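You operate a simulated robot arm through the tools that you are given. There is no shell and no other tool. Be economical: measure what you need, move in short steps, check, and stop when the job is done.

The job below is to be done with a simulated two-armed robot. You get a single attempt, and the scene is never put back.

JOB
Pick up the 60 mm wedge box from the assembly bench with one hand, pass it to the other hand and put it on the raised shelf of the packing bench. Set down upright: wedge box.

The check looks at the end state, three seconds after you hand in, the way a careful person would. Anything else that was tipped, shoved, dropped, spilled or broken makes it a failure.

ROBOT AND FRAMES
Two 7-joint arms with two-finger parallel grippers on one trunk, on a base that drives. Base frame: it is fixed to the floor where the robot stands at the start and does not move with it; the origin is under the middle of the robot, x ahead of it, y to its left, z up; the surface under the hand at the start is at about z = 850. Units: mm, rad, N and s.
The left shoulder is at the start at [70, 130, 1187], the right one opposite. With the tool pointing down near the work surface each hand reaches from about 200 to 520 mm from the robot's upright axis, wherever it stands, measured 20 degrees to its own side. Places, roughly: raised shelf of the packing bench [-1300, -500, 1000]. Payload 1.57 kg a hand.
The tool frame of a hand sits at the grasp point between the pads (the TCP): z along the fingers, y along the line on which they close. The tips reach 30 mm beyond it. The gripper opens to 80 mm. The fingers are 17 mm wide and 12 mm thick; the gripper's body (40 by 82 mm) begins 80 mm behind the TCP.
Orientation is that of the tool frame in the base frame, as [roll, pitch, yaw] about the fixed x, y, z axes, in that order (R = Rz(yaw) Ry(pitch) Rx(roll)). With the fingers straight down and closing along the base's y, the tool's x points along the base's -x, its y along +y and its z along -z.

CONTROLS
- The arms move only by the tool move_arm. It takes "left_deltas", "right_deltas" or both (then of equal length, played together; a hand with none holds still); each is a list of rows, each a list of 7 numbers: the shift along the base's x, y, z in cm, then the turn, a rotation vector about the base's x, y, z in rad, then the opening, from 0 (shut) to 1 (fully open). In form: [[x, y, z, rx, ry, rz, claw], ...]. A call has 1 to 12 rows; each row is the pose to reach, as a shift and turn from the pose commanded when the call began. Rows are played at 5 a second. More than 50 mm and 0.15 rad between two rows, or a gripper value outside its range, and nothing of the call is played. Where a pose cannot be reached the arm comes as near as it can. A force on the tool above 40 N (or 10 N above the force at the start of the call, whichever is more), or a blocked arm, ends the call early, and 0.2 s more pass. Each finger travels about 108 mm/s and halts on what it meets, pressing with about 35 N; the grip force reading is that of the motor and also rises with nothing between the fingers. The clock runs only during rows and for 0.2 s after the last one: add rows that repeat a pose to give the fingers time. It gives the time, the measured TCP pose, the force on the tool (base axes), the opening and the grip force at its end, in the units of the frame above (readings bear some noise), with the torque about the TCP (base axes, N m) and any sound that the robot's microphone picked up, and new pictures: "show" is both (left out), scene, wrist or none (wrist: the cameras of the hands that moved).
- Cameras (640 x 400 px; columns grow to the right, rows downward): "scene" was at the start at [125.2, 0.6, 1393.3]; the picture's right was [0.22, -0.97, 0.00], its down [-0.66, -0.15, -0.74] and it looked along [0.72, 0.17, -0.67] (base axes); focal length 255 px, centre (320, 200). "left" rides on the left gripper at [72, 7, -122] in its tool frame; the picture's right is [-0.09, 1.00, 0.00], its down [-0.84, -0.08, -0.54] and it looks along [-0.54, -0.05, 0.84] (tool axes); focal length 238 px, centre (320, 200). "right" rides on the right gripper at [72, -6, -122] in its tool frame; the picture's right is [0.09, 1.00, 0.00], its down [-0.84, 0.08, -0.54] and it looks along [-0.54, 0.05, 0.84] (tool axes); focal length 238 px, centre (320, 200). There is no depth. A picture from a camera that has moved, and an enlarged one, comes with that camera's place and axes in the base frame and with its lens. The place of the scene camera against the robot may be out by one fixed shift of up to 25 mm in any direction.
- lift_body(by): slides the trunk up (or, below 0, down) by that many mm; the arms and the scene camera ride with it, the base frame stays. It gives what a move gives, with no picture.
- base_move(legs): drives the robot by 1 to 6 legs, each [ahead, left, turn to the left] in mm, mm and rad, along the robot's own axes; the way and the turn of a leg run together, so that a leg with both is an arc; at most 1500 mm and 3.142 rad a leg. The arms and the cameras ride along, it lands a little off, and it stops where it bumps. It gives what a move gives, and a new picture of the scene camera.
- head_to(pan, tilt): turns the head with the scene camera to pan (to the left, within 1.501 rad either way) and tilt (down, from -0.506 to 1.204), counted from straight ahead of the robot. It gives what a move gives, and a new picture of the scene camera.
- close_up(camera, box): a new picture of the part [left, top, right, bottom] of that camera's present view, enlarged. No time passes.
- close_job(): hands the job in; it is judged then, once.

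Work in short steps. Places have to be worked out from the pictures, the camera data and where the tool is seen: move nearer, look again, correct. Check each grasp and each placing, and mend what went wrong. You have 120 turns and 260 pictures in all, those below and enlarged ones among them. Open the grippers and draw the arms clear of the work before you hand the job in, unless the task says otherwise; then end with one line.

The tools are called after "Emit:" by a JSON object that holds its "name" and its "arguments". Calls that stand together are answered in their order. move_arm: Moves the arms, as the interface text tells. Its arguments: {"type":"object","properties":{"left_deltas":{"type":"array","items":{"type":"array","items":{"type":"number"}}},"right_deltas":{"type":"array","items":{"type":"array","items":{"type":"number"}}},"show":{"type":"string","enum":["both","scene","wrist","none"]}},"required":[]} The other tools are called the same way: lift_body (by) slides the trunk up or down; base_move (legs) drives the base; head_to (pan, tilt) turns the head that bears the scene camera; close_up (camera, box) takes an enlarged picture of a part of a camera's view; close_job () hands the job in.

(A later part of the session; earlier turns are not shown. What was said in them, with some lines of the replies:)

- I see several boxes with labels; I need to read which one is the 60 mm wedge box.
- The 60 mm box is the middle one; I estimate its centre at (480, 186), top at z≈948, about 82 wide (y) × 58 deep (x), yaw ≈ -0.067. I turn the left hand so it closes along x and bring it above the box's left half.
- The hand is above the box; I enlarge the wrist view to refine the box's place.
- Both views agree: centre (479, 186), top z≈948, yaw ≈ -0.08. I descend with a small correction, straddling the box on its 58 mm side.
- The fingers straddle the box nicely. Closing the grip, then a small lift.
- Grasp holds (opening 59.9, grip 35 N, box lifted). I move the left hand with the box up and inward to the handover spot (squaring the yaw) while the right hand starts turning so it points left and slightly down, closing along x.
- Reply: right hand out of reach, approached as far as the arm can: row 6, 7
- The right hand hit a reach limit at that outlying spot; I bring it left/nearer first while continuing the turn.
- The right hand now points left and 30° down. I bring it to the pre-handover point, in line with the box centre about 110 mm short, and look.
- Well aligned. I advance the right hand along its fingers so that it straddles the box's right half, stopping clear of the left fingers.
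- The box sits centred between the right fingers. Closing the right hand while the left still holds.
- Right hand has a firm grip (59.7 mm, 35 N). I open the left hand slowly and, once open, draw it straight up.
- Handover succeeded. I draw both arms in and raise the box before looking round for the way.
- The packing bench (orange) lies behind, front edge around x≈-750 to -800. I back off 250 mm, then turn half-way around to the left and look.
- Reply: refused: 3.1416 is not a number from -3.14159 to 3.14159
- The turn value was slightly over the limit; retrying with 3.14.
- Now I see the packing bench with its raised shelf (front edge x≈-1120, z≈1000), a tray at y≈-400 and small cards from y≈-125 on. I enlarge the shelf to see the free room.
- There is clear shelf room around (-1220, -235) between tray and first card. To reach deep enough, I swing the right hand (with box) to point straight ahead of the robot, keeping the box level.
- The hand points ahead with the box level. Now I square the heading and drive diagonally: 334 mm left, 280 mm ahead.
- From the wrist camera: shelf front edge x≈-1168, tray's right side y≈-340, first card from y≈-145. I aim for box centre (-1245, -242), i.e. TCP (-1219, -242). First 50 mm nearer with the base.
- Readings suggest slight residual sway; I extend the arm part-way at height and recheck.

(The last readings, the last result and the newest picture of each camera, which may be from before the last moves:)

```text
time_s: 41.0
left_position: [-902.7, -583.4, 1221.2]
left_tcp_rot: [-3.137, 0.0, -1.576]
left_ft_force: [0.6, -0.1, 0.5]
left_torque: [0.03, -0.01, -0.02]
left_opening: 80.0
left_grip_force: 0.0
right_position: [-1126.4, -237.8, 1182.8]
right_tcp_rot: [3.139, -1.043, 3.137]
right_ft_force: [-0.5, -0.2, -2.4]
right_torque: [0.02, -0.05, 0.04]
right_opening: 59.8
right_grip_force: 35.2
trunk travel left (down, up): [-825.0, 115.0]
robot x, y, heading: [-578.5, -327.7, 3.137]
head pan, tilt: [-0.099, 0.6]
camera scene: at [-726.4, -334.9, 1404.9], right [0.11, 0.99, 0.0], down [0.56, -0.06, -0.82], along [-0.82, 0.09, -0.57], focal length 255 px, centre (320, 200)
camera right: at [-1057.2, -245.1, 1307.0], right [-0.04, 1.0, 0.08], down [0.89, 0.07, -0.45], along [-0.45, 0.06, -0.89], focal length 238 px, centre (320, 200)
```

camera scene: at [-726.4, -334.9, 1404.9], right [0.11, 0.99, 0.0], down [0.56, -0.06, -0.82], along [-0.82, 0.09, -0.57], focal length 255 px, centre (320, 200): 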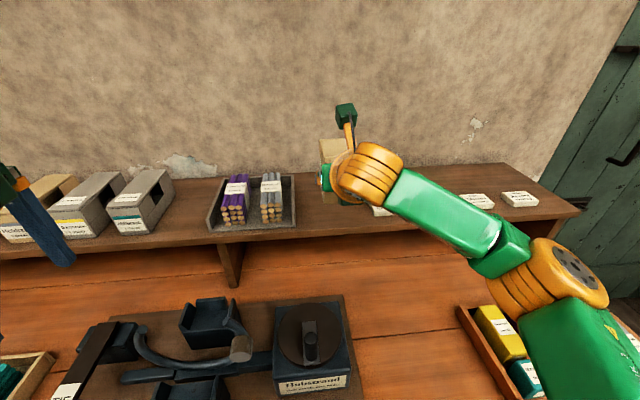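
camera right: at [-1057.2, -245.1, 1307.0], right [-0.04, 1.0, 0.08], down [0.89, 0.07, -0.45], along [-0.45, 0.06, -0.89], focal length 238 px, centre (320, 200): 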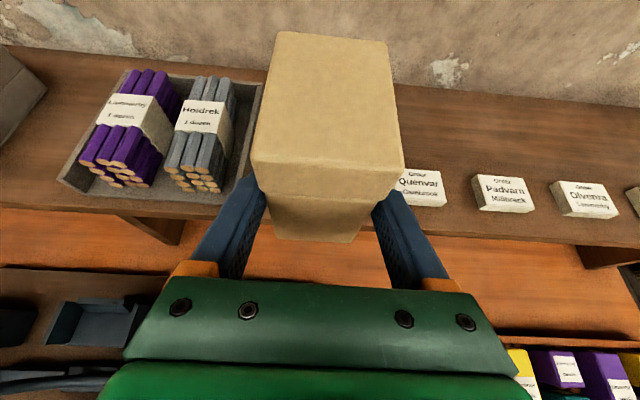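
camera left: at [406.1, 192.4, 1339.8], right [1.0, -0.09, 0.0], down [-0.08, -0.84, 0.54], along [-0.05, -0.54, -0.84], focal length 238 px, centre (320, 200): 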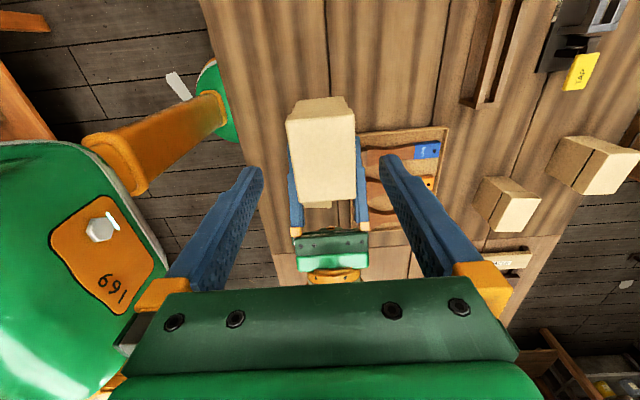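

Settled; the wrist view confirms the gap (tray to y≈-342, card from ≈-126). I extend to x=-1219 and descend to about 12 mm above the expected contact.

Emit:
{"name": "move_arm", "arguments": {"right_deltas": [[-3, 0.1, 0, 0, 0, 0, 0], [-6, 0.1, 0, 0, 0, 0, 0], [-9.3, 0.1, 0, 0, 0, 0, 0], [-9.3, 0.1, -3, 0, 0, 0, 0], [-9.3, 0.1, -6, 0, 0, 0, 0], [-9.3, 0.1, -9, 0, 0, 0, 0], [-9.3, 0.1, -11, 0, 0, 0, 0], [-9.3, 0.1, -12.2, 0, 0, 0, 0], [-9.3, 0.1, -12.2, 0, 0, 0, 0]]}}

```text
time_s: 43.0
left_position: [-894.9, -584.9, 1225.5]
left_tcp_rot: [3.136, 0.0, -1.578]
left_ft_force: [-0.3, -0.7, 0.0]
left_torque: [-0.01, -0.04, 0.0]
left_opening: 79.9
left_grip_force: 0.1
right_position: [-1208.0, -239.7, 1063.8]
right_tcp_rot: [3.139, -1.056, 3.136]
right_ft_force: [-6.4, 1.1, 29.4]
right_torque: [-0.32, 0.11, 0.03]
right_opening: 59.3
right_grip_force: 35.2
trunk travel left (down, up): [-825.0, 115.0]
robot x, y, heading: [-580.2, -329.3, 3.133]
head pan, tilt: [-0.099, 0.6]
camera scene: at [-716.3, -335.5, 1406.3], right [0.11, 0.99, 0.0], down [0.56, -0.06, -0.83], along [-0.82, 0.09, -0.56], focal length 255 px, centre (320, 200)
camera right: at [-1137.9, -245.9, 1187.0], right [-0.04, 1.0, 0.08], down [0.89, 0.07, -0.46], along [-0.46, 0.05, -0.88], focal length 238 px, centre (320, 200)
```

scene: 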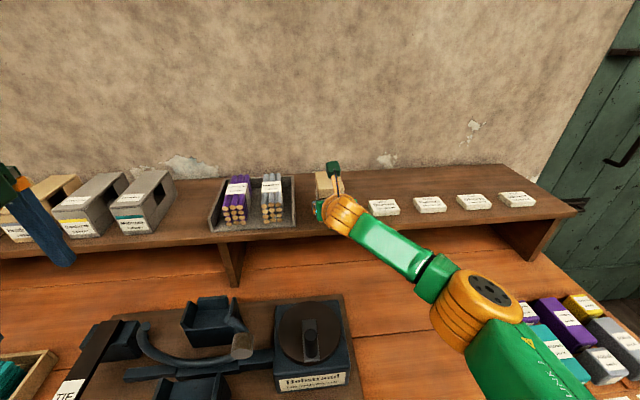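
right: 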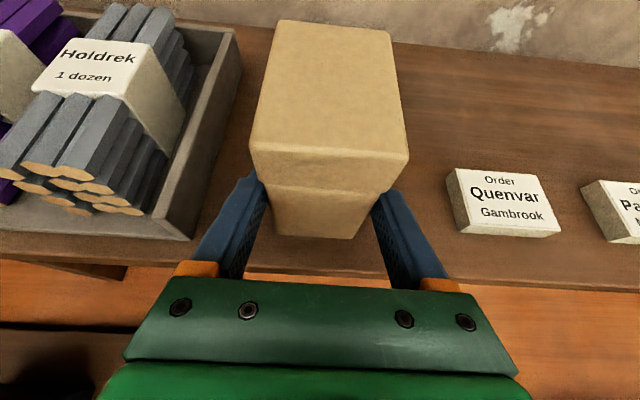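

The shelf is a bit higher than expected: 29 N contact already. I raise 8 mm to relieve it and check the box's attitude.

Emit:
{"name": "move_arm", "arguments": {"right_deltas": [[0, 0, 0.4, 0, 0, 0, 0], [0, 0, 0.8, 0, 0, 0, 0], [0, 0, 0.8, 0, 0, 0, 0], [0, 0, 0.8, 0, 0, 0, 0]]}}

```text
time_s: 44.0
left_position: [-902.1, -582.8, 1221.5]
left_tcp_rot: [-3.14, 0.0, -1.579]
left_ft_force: [-1.3, 1.2, -0.6]
left_torque: [-0.03, 0.0, -0.03]
left_opening: 80.0
left_grip_force: 0.1
right_position: [-1212.8, -240.3, 1066.1]
right_tcp_rot: [3.14, -1.044, 3.137]
right_ft_force: [-0.3, -0.2, -2.0]
right_torque: [-0.02, -0.03, -0.01]
right_opening: 59.7
right_grip_force: 34.4
trunk travel left (down, up): [-825.0, 115.0]
robot x, y, heading: [-578.3, -328.5, 3.133]
head pan, tilt: [-0.099, 0.6]
camera scene: at [-724.3, -334.8, 1405.1], right [0.11, 0.99, 0.0], down [0.56, -0.06, -0.82], along [-0.82, 0.09, -0.57], focal length 255 px, centre (320, 200)
camera right: at [-1143.5, -246.2, 1191.0], right [-0.04, 1.0, 0.08], down [0.89, 0.07, -0.45], along [-0.45, 0.06, -0.89], focal length 238 px, centre (320, 200)
```

scene: 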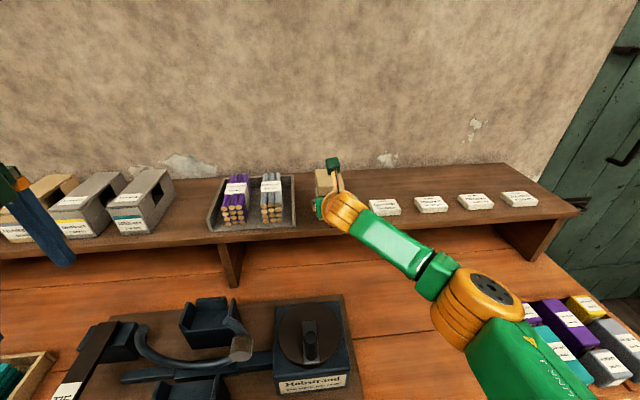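
right: 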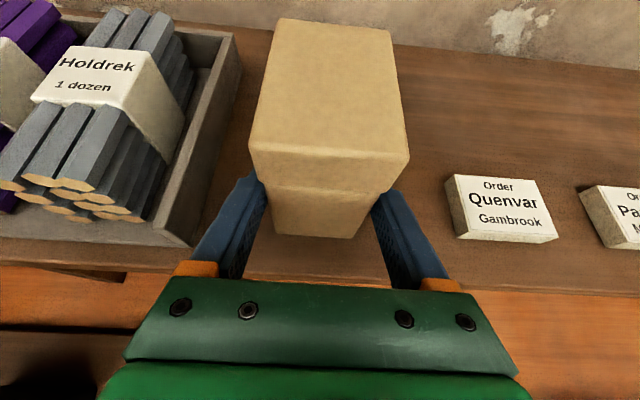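

Free again at z=1066. The box may have shifted slightly in the grip; I check its attitude with the left wrist camera and enlarged scene view.

Emit:
{"name": "close_up", "arguments": {"camera": "left", "box": [0, 0, 640, 400]}}

Emit:
{"name": "close_up", "arguments": {"camera": "scene", "box": [270, 140, 410, 240]}}

Emit:
{"name": "close_up", "arguments": {"camera": "right", "box": [230, 0, 430, 260]}}

```text
1.00 times, centred on (320, 200) of left (not enlarged: the box is as wide or as high as the picture)
camera zoom: at [-908.8, -655.1, 1343.6], right [-1.0, 0.1, 0.0], down [0.08, 0.84, 0.54], along [0.05, 0.54, -0.84], focal length 238 px, centre (320, 200)
```

zoom: 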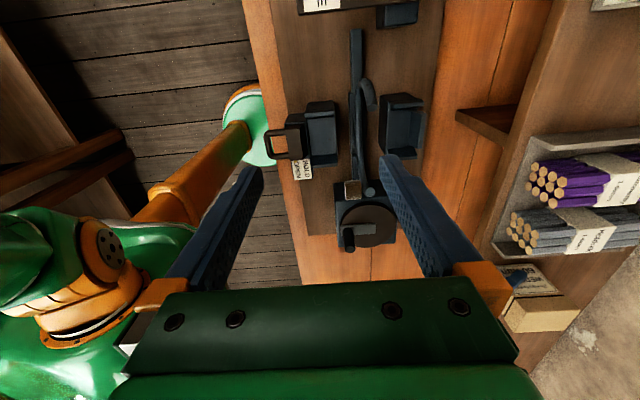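

```text
4.00 times, centred on (340, 190) of scene
camera zoom: at [-724.3, -334.8, 1405.1], right [0.11, 0.99, 0.0], down [0.56, -0.06, -0.82], along [-0.82, 0.09, -0.57], focal length 1018 px, centre (240, 240)
```

zoom: 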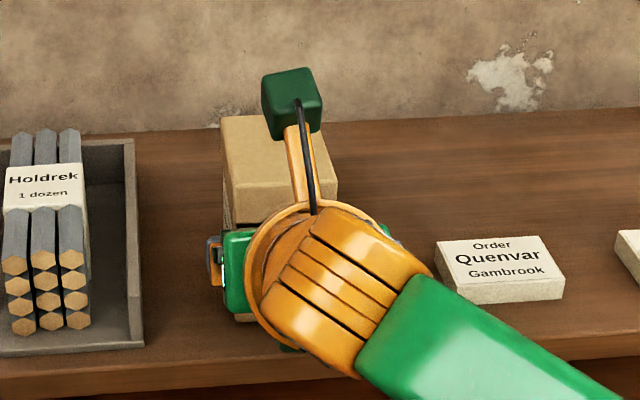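

```text
1.54 times, centred on (330, 130) of right
camera zoom: at [-1143.5, -246.2, 1191.0], right [-0.04, 1.0, 0.08], down [0.89, 0.07, -0.45], along [-0.45, 0.06, -0.89], focal length 367 px, centre (305, 308)
```

zoom: 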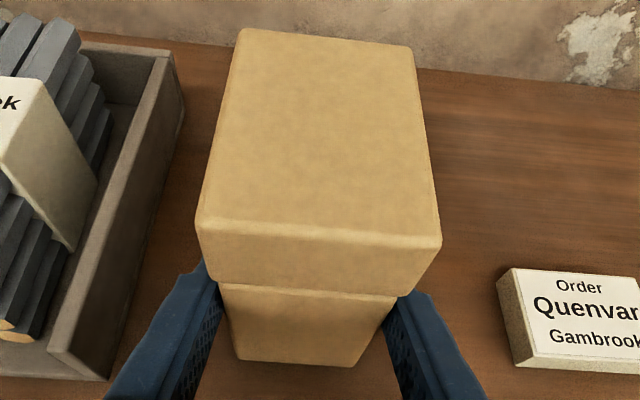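

Working out the box edges: it is level (it only slid up ~8 mm in the grip without rotating). I lower in small steps until light contact.

Emit:
{"name": "move_arm", "arguments": {"right_deltas": [[0, 0, -0.15, 0, 0, 0, 0], [0, 0, -0.3, 0, 0, 0, 0], [0, 0, -0.3, 0, 0, 0, 0]], "show": "none"}}

```text
time_s: 44.8
left_position: [-901.7, -583.6, 1221.7]
left_tcp_rot: [-3.14, 0.0, -1.579]
left_ft_force: [0.8, -0.1, -0.2]
left_torque: [-0.03, 0.01, 0.01]
left_opening: 80.0
left_grip_force: 0.1
right_position: [-1216.5, -241.1, 1063.3]
right_tcp_rot: [3.137, -1.042, 3.136]
right_ft_force: [0.7, 0.3, -0.9]
right_torque: [0.01, -0.04, 0.01]
right_opening: 59.8
right_grip_force: 35.1
trunk travel left (down, up): [-825.0, 115.0]
robot x, y, heading: [-576.8, -322.9, 3.133]
head pan, tilt: [-0.099, 0.6]
```

Still free at 1063; lowering another 3 mm.

Emit:
{"name": "move_arm", "arguments": {"right_deltas": [[0, 0, -0.15, 0, 0, 0, 0], [0, 0, -0.3, 0, 0, 0, 0], [0, 0, -0.3, 0, 0, 0, 0]], "show": "none"}}

```text
time_s: 45.6
left_position: [-901.8, -584.6, 1221.1]
left_tcp_rot: [-3.14, -0.001, -1.578]
left_ft_force: [-0.6, -1.1, -1.0]
left_torque: [0.02, 0.02, 0.03]
left_opening: 79.9
left_grip_force: 0.1
right_position: [-1214.4, -240.8, 1064.3]
right_tcp_rot: [3.138, -1.047, 3.136]
right_ft_force: [-2.5, 0.5, 4.6]
right_torque: [-0.09, 0.44, -0.03]
right_opening: 59.5
right_grip_force: 35.1
trunk travel left (down, up): [-825.0, 115.0]
robot x, y, heading: [-580.7, -324.3, 3.136]
head pan, tilt: [-0.099, 0.6]
```

Light contact now, at the far bottom edge (torque lever ≈ 67 mm), so the box is tipped ~0.012 rad forward. I level it by that amount and settle.

Emit:
{"name": "move_arm", "arguments": {"right_deltas": [[0, 0, 0, 0, 0.012, 0, 0], [0, 0, -0.1, 0, 0.012, 0, 0], [0, 0, -0.1, 0, 0.012, 0, 0]], "show": "none"}}

```text
time_s: 46.4
left_position: [-900.3, -583.1, 1222.2]
left_tcp_rot: [3.142, 0.0, -1.576]
left_ft_force: [0.3, -0.8, 0.1]
left_torque: [0.0, 0.0, 0.02]
left_opening: 80.2
left_grip_force: 0.0
right_position: [-1213.2, -241.3, 1063.1]
right_tcp_rot: [3.138, -1.058, 3.136]
right_ft_force: [-6.0, 0.5, 14.8]
right_torque: [-0.01, -0.04, 0.0]
right_opening: 59.6
right_grip_force: 34.5
trunk travel left (down, up): [-825.0, 115.0]
robot x, y, heading: [-580.8, -327.7, 3.137]
head pan, tilt: [-0.099, 0.6]
```

Now flush: 15 N with no torque. I ease the press by 1 mm and open the gripper.

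Emit:
{"name": "move_arm", "arguments": {"right_deltas": [[0, 0, 0.08, 0, 0, 0, 0], [0, 0, 0.08, 0, 0, 0, 0.8], [0, 0, 0.08, 0, 0, 0, 0.9], [0, 0, 0.08, 0, 0, 0, 1], [0, 0, 0.08, 0, 0, 0, 1]]}}

```text
time_s: 47.6
left_position: [-902.3, -582.9, 1220.8]
left_tcp_rot: [-3.14, 0.0, -1.578]
left_ft_force: [0.4, 0.5, 0.5]
left_torque: [-0.04, 0.01, 0.0]
left_opening: 79.9
left_grip_force: 0.1
right_position: [-1214.9, -242.1, 1062.8]
right_tcp_rot: [3.138, -1.057, 3.136]
right_ft_force: [0.4, 0.0, 0.3]
right_torque: [-0.05, 0.0, 0.0]
right_opening: 80.0
right_grip_force: 0.0
trunk travel left (down, up): [-825.0, 115.0]
robot x, y, heading: [-580.3, -325.2, 3.136]
head pan, tilt: [-0.099, 0.6]
camera scene: at [-724.7, -335.0, 1405.1], right [0.11, 0.99, 0.0], down [0.56, -0.06, -0.82], along [-0.82, 0.09, -0.57], focal length 255 px, centre (320, 200)
camera right: at [-1143.7, -248.0, 1185.3], right [-0.04, 1.0, 0.08], down [0.88, 0.07, -0.46], along [-0.47, 0.06, -0.88], focal length 238 px, centre (320, 200)
```

scene: 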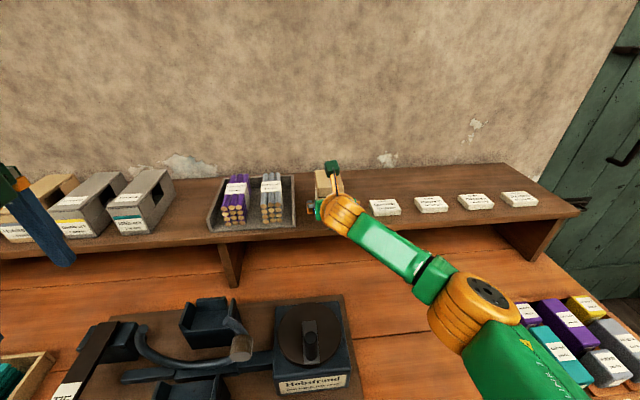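
right: 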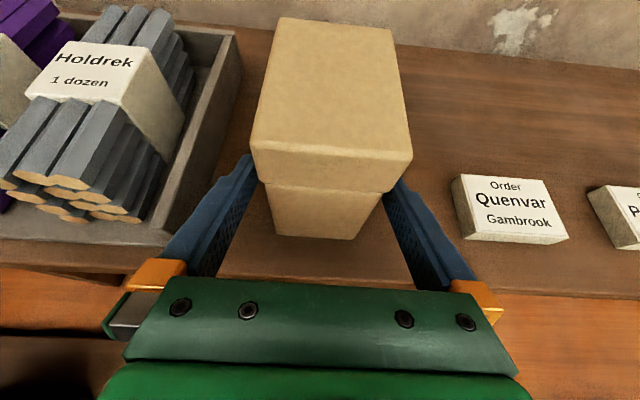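

Released, box stands. I withdraw the right hand straight back along the fingers.

Emit:
{"name": "move_arm", "arguments": {"right_deltas": [[1.3, 0, 0.74, 0, 0, 0, 1], [3, 0, 1.7, 0, 0, 0, 1], [5, 0, 2.8, 0, 0, 0, 1], [8, 0, 4.5, 0, 0, 0, 1], [11, 0, 6.3, 0, 0, 0, 1], [14, 0, 8, 0, 0, 0, 1], [18, 0, 10, 0, 0, 0, 1], [22, 0, 12, 0, 0, 0, 1]]}}

```text
time_s: 49.4
left_position: [-899.7, -583.4, 1222.2]
left_tcp_rot: [-3.141, 0.001, -1.578]
left_ft_force: [0.8, -0.2, 0.6]
left_torque: [-0.03, 0.01, 0.0]
left_opening: 79.9
left_grip_force: 0.1
right_position: [-990.1, -239.0, 1180.8]
right_tcp_rot: [3.136, -1.059, 3.136]
right_ft_force: [0.3, -0.3, -0.3]
right_torque: [0.0, -0.02, -0.03]
right_opening: 80.0
right_grip_force: 0.1
trunk travel left (down, up): [-825.0, 115.0]
robot x, y, heading: [-580.9, -324.0, 3.132]
head pan, tilt: [-0.099, 0.6]
camera scene: at [-722.2, -334.8, 1405.3], right [0.11, 0.99, 0.0], down [0.56, -0.06, -0.83], along [-0.82, 0.09, -0.56], focal length 255 px, centre (320, 200)
camera right: at [-918.0, -245.9, 1303.9], right [-0.04, 1.0, 0.08], down [0.88, 0.07, -0.46], along [-0.47, 0.06, -0.88], focal length 238 px, centre (320, 200)
```

scene: 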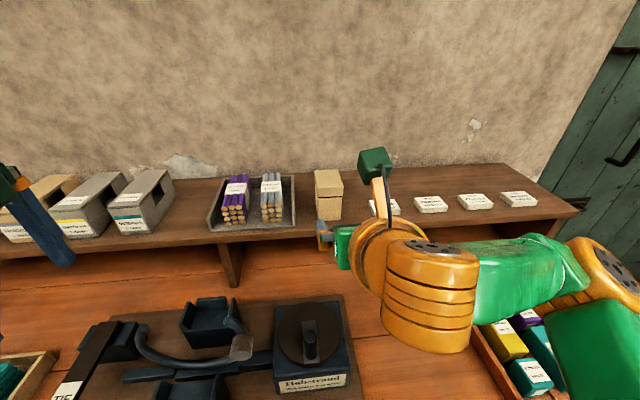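
right: 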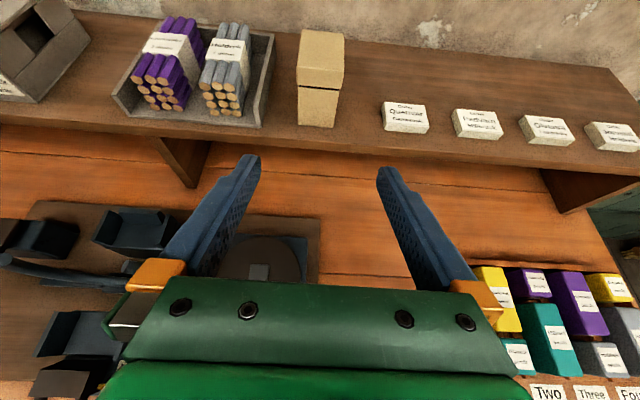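

The wedge box stands upright on the shelf, everything else untouched. I back the robot off a little so the arms are well clear.

Emit:
{"name": "base_move", "arguments": {"legs": [[-200, 0, 0]]}}

Emit:
{"name": "close_up", "arguments": {"camera": "scene", "box": [240, 120, 440, 250]}}

```text
time_s: 51.0
left_position: [-704.8, -583.7, 1218.8]
left_tcp_rot: [-3.135, 0.001, -1.579]
left_ft_force: [-0.8, 1.3, 0.3]
left_torque: [-0.01, -0.05, 0.0]
left_opening: 79.7
left_grip_force: 0.1
right_position: [-793.2, -241.3, 1180.0]
right_tcp_rot: [3.139, -1.053, 3.135]
right_ft_force: [-0.5, 1.1, -0.2]
right_torque: [0.02, -0.04, 0.0]
right_opening: 80.0
right_grip_force: 0.1
trunk travel left (down, up): [-825.0, 115.0]
robot x, y, heading: [-378.1, -326.9, 3.132]
head pan, tilt: [-0.099, 0.6]
camera scene: at [-526.9, -336.3, 1404.7], right [0.11, 0.99, 0.0], down [0.56, -0.06, -0.82], along [-0.82, 0.09, -0.57], focal length 255 px, centre (320, 200)
```

scene: 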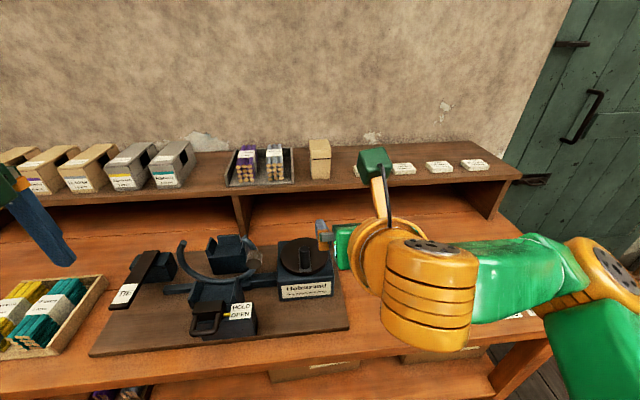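

```text
3.08 times, centred on (340, 185) of scene
camera zoom: at [-526.9, -336.3, 1404.7], right [0.11, 0.99, 0.0], down [0.56, -0.06, -0.82], along [-0.82, 0.09, -0.57], focal length 783 px, centre (258, 246)
```

zoom: 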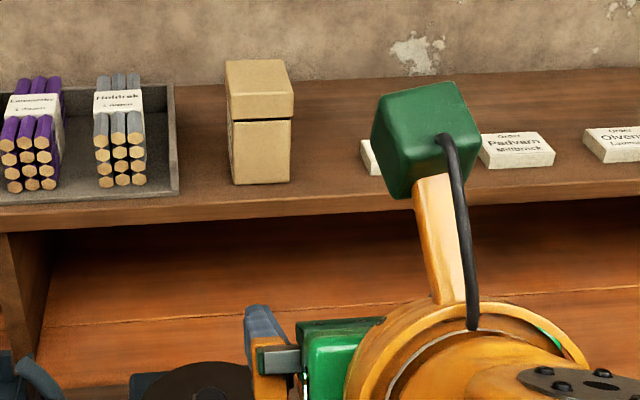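

The box is upright on the raised shelf, between the tray and the first card. Neither has moved, both grippers are open and the arms are clear, so I hand in.

Emit:
{"name": "close_job", "arguments": {}}

```text
The job is handed in.
```

The 60 mm wedge box was picked up with the left hand, passed to the right, and set upright on the packing bench's raised shelf. In the last pictures nothing else there looked disturbed, and the job is handed in.
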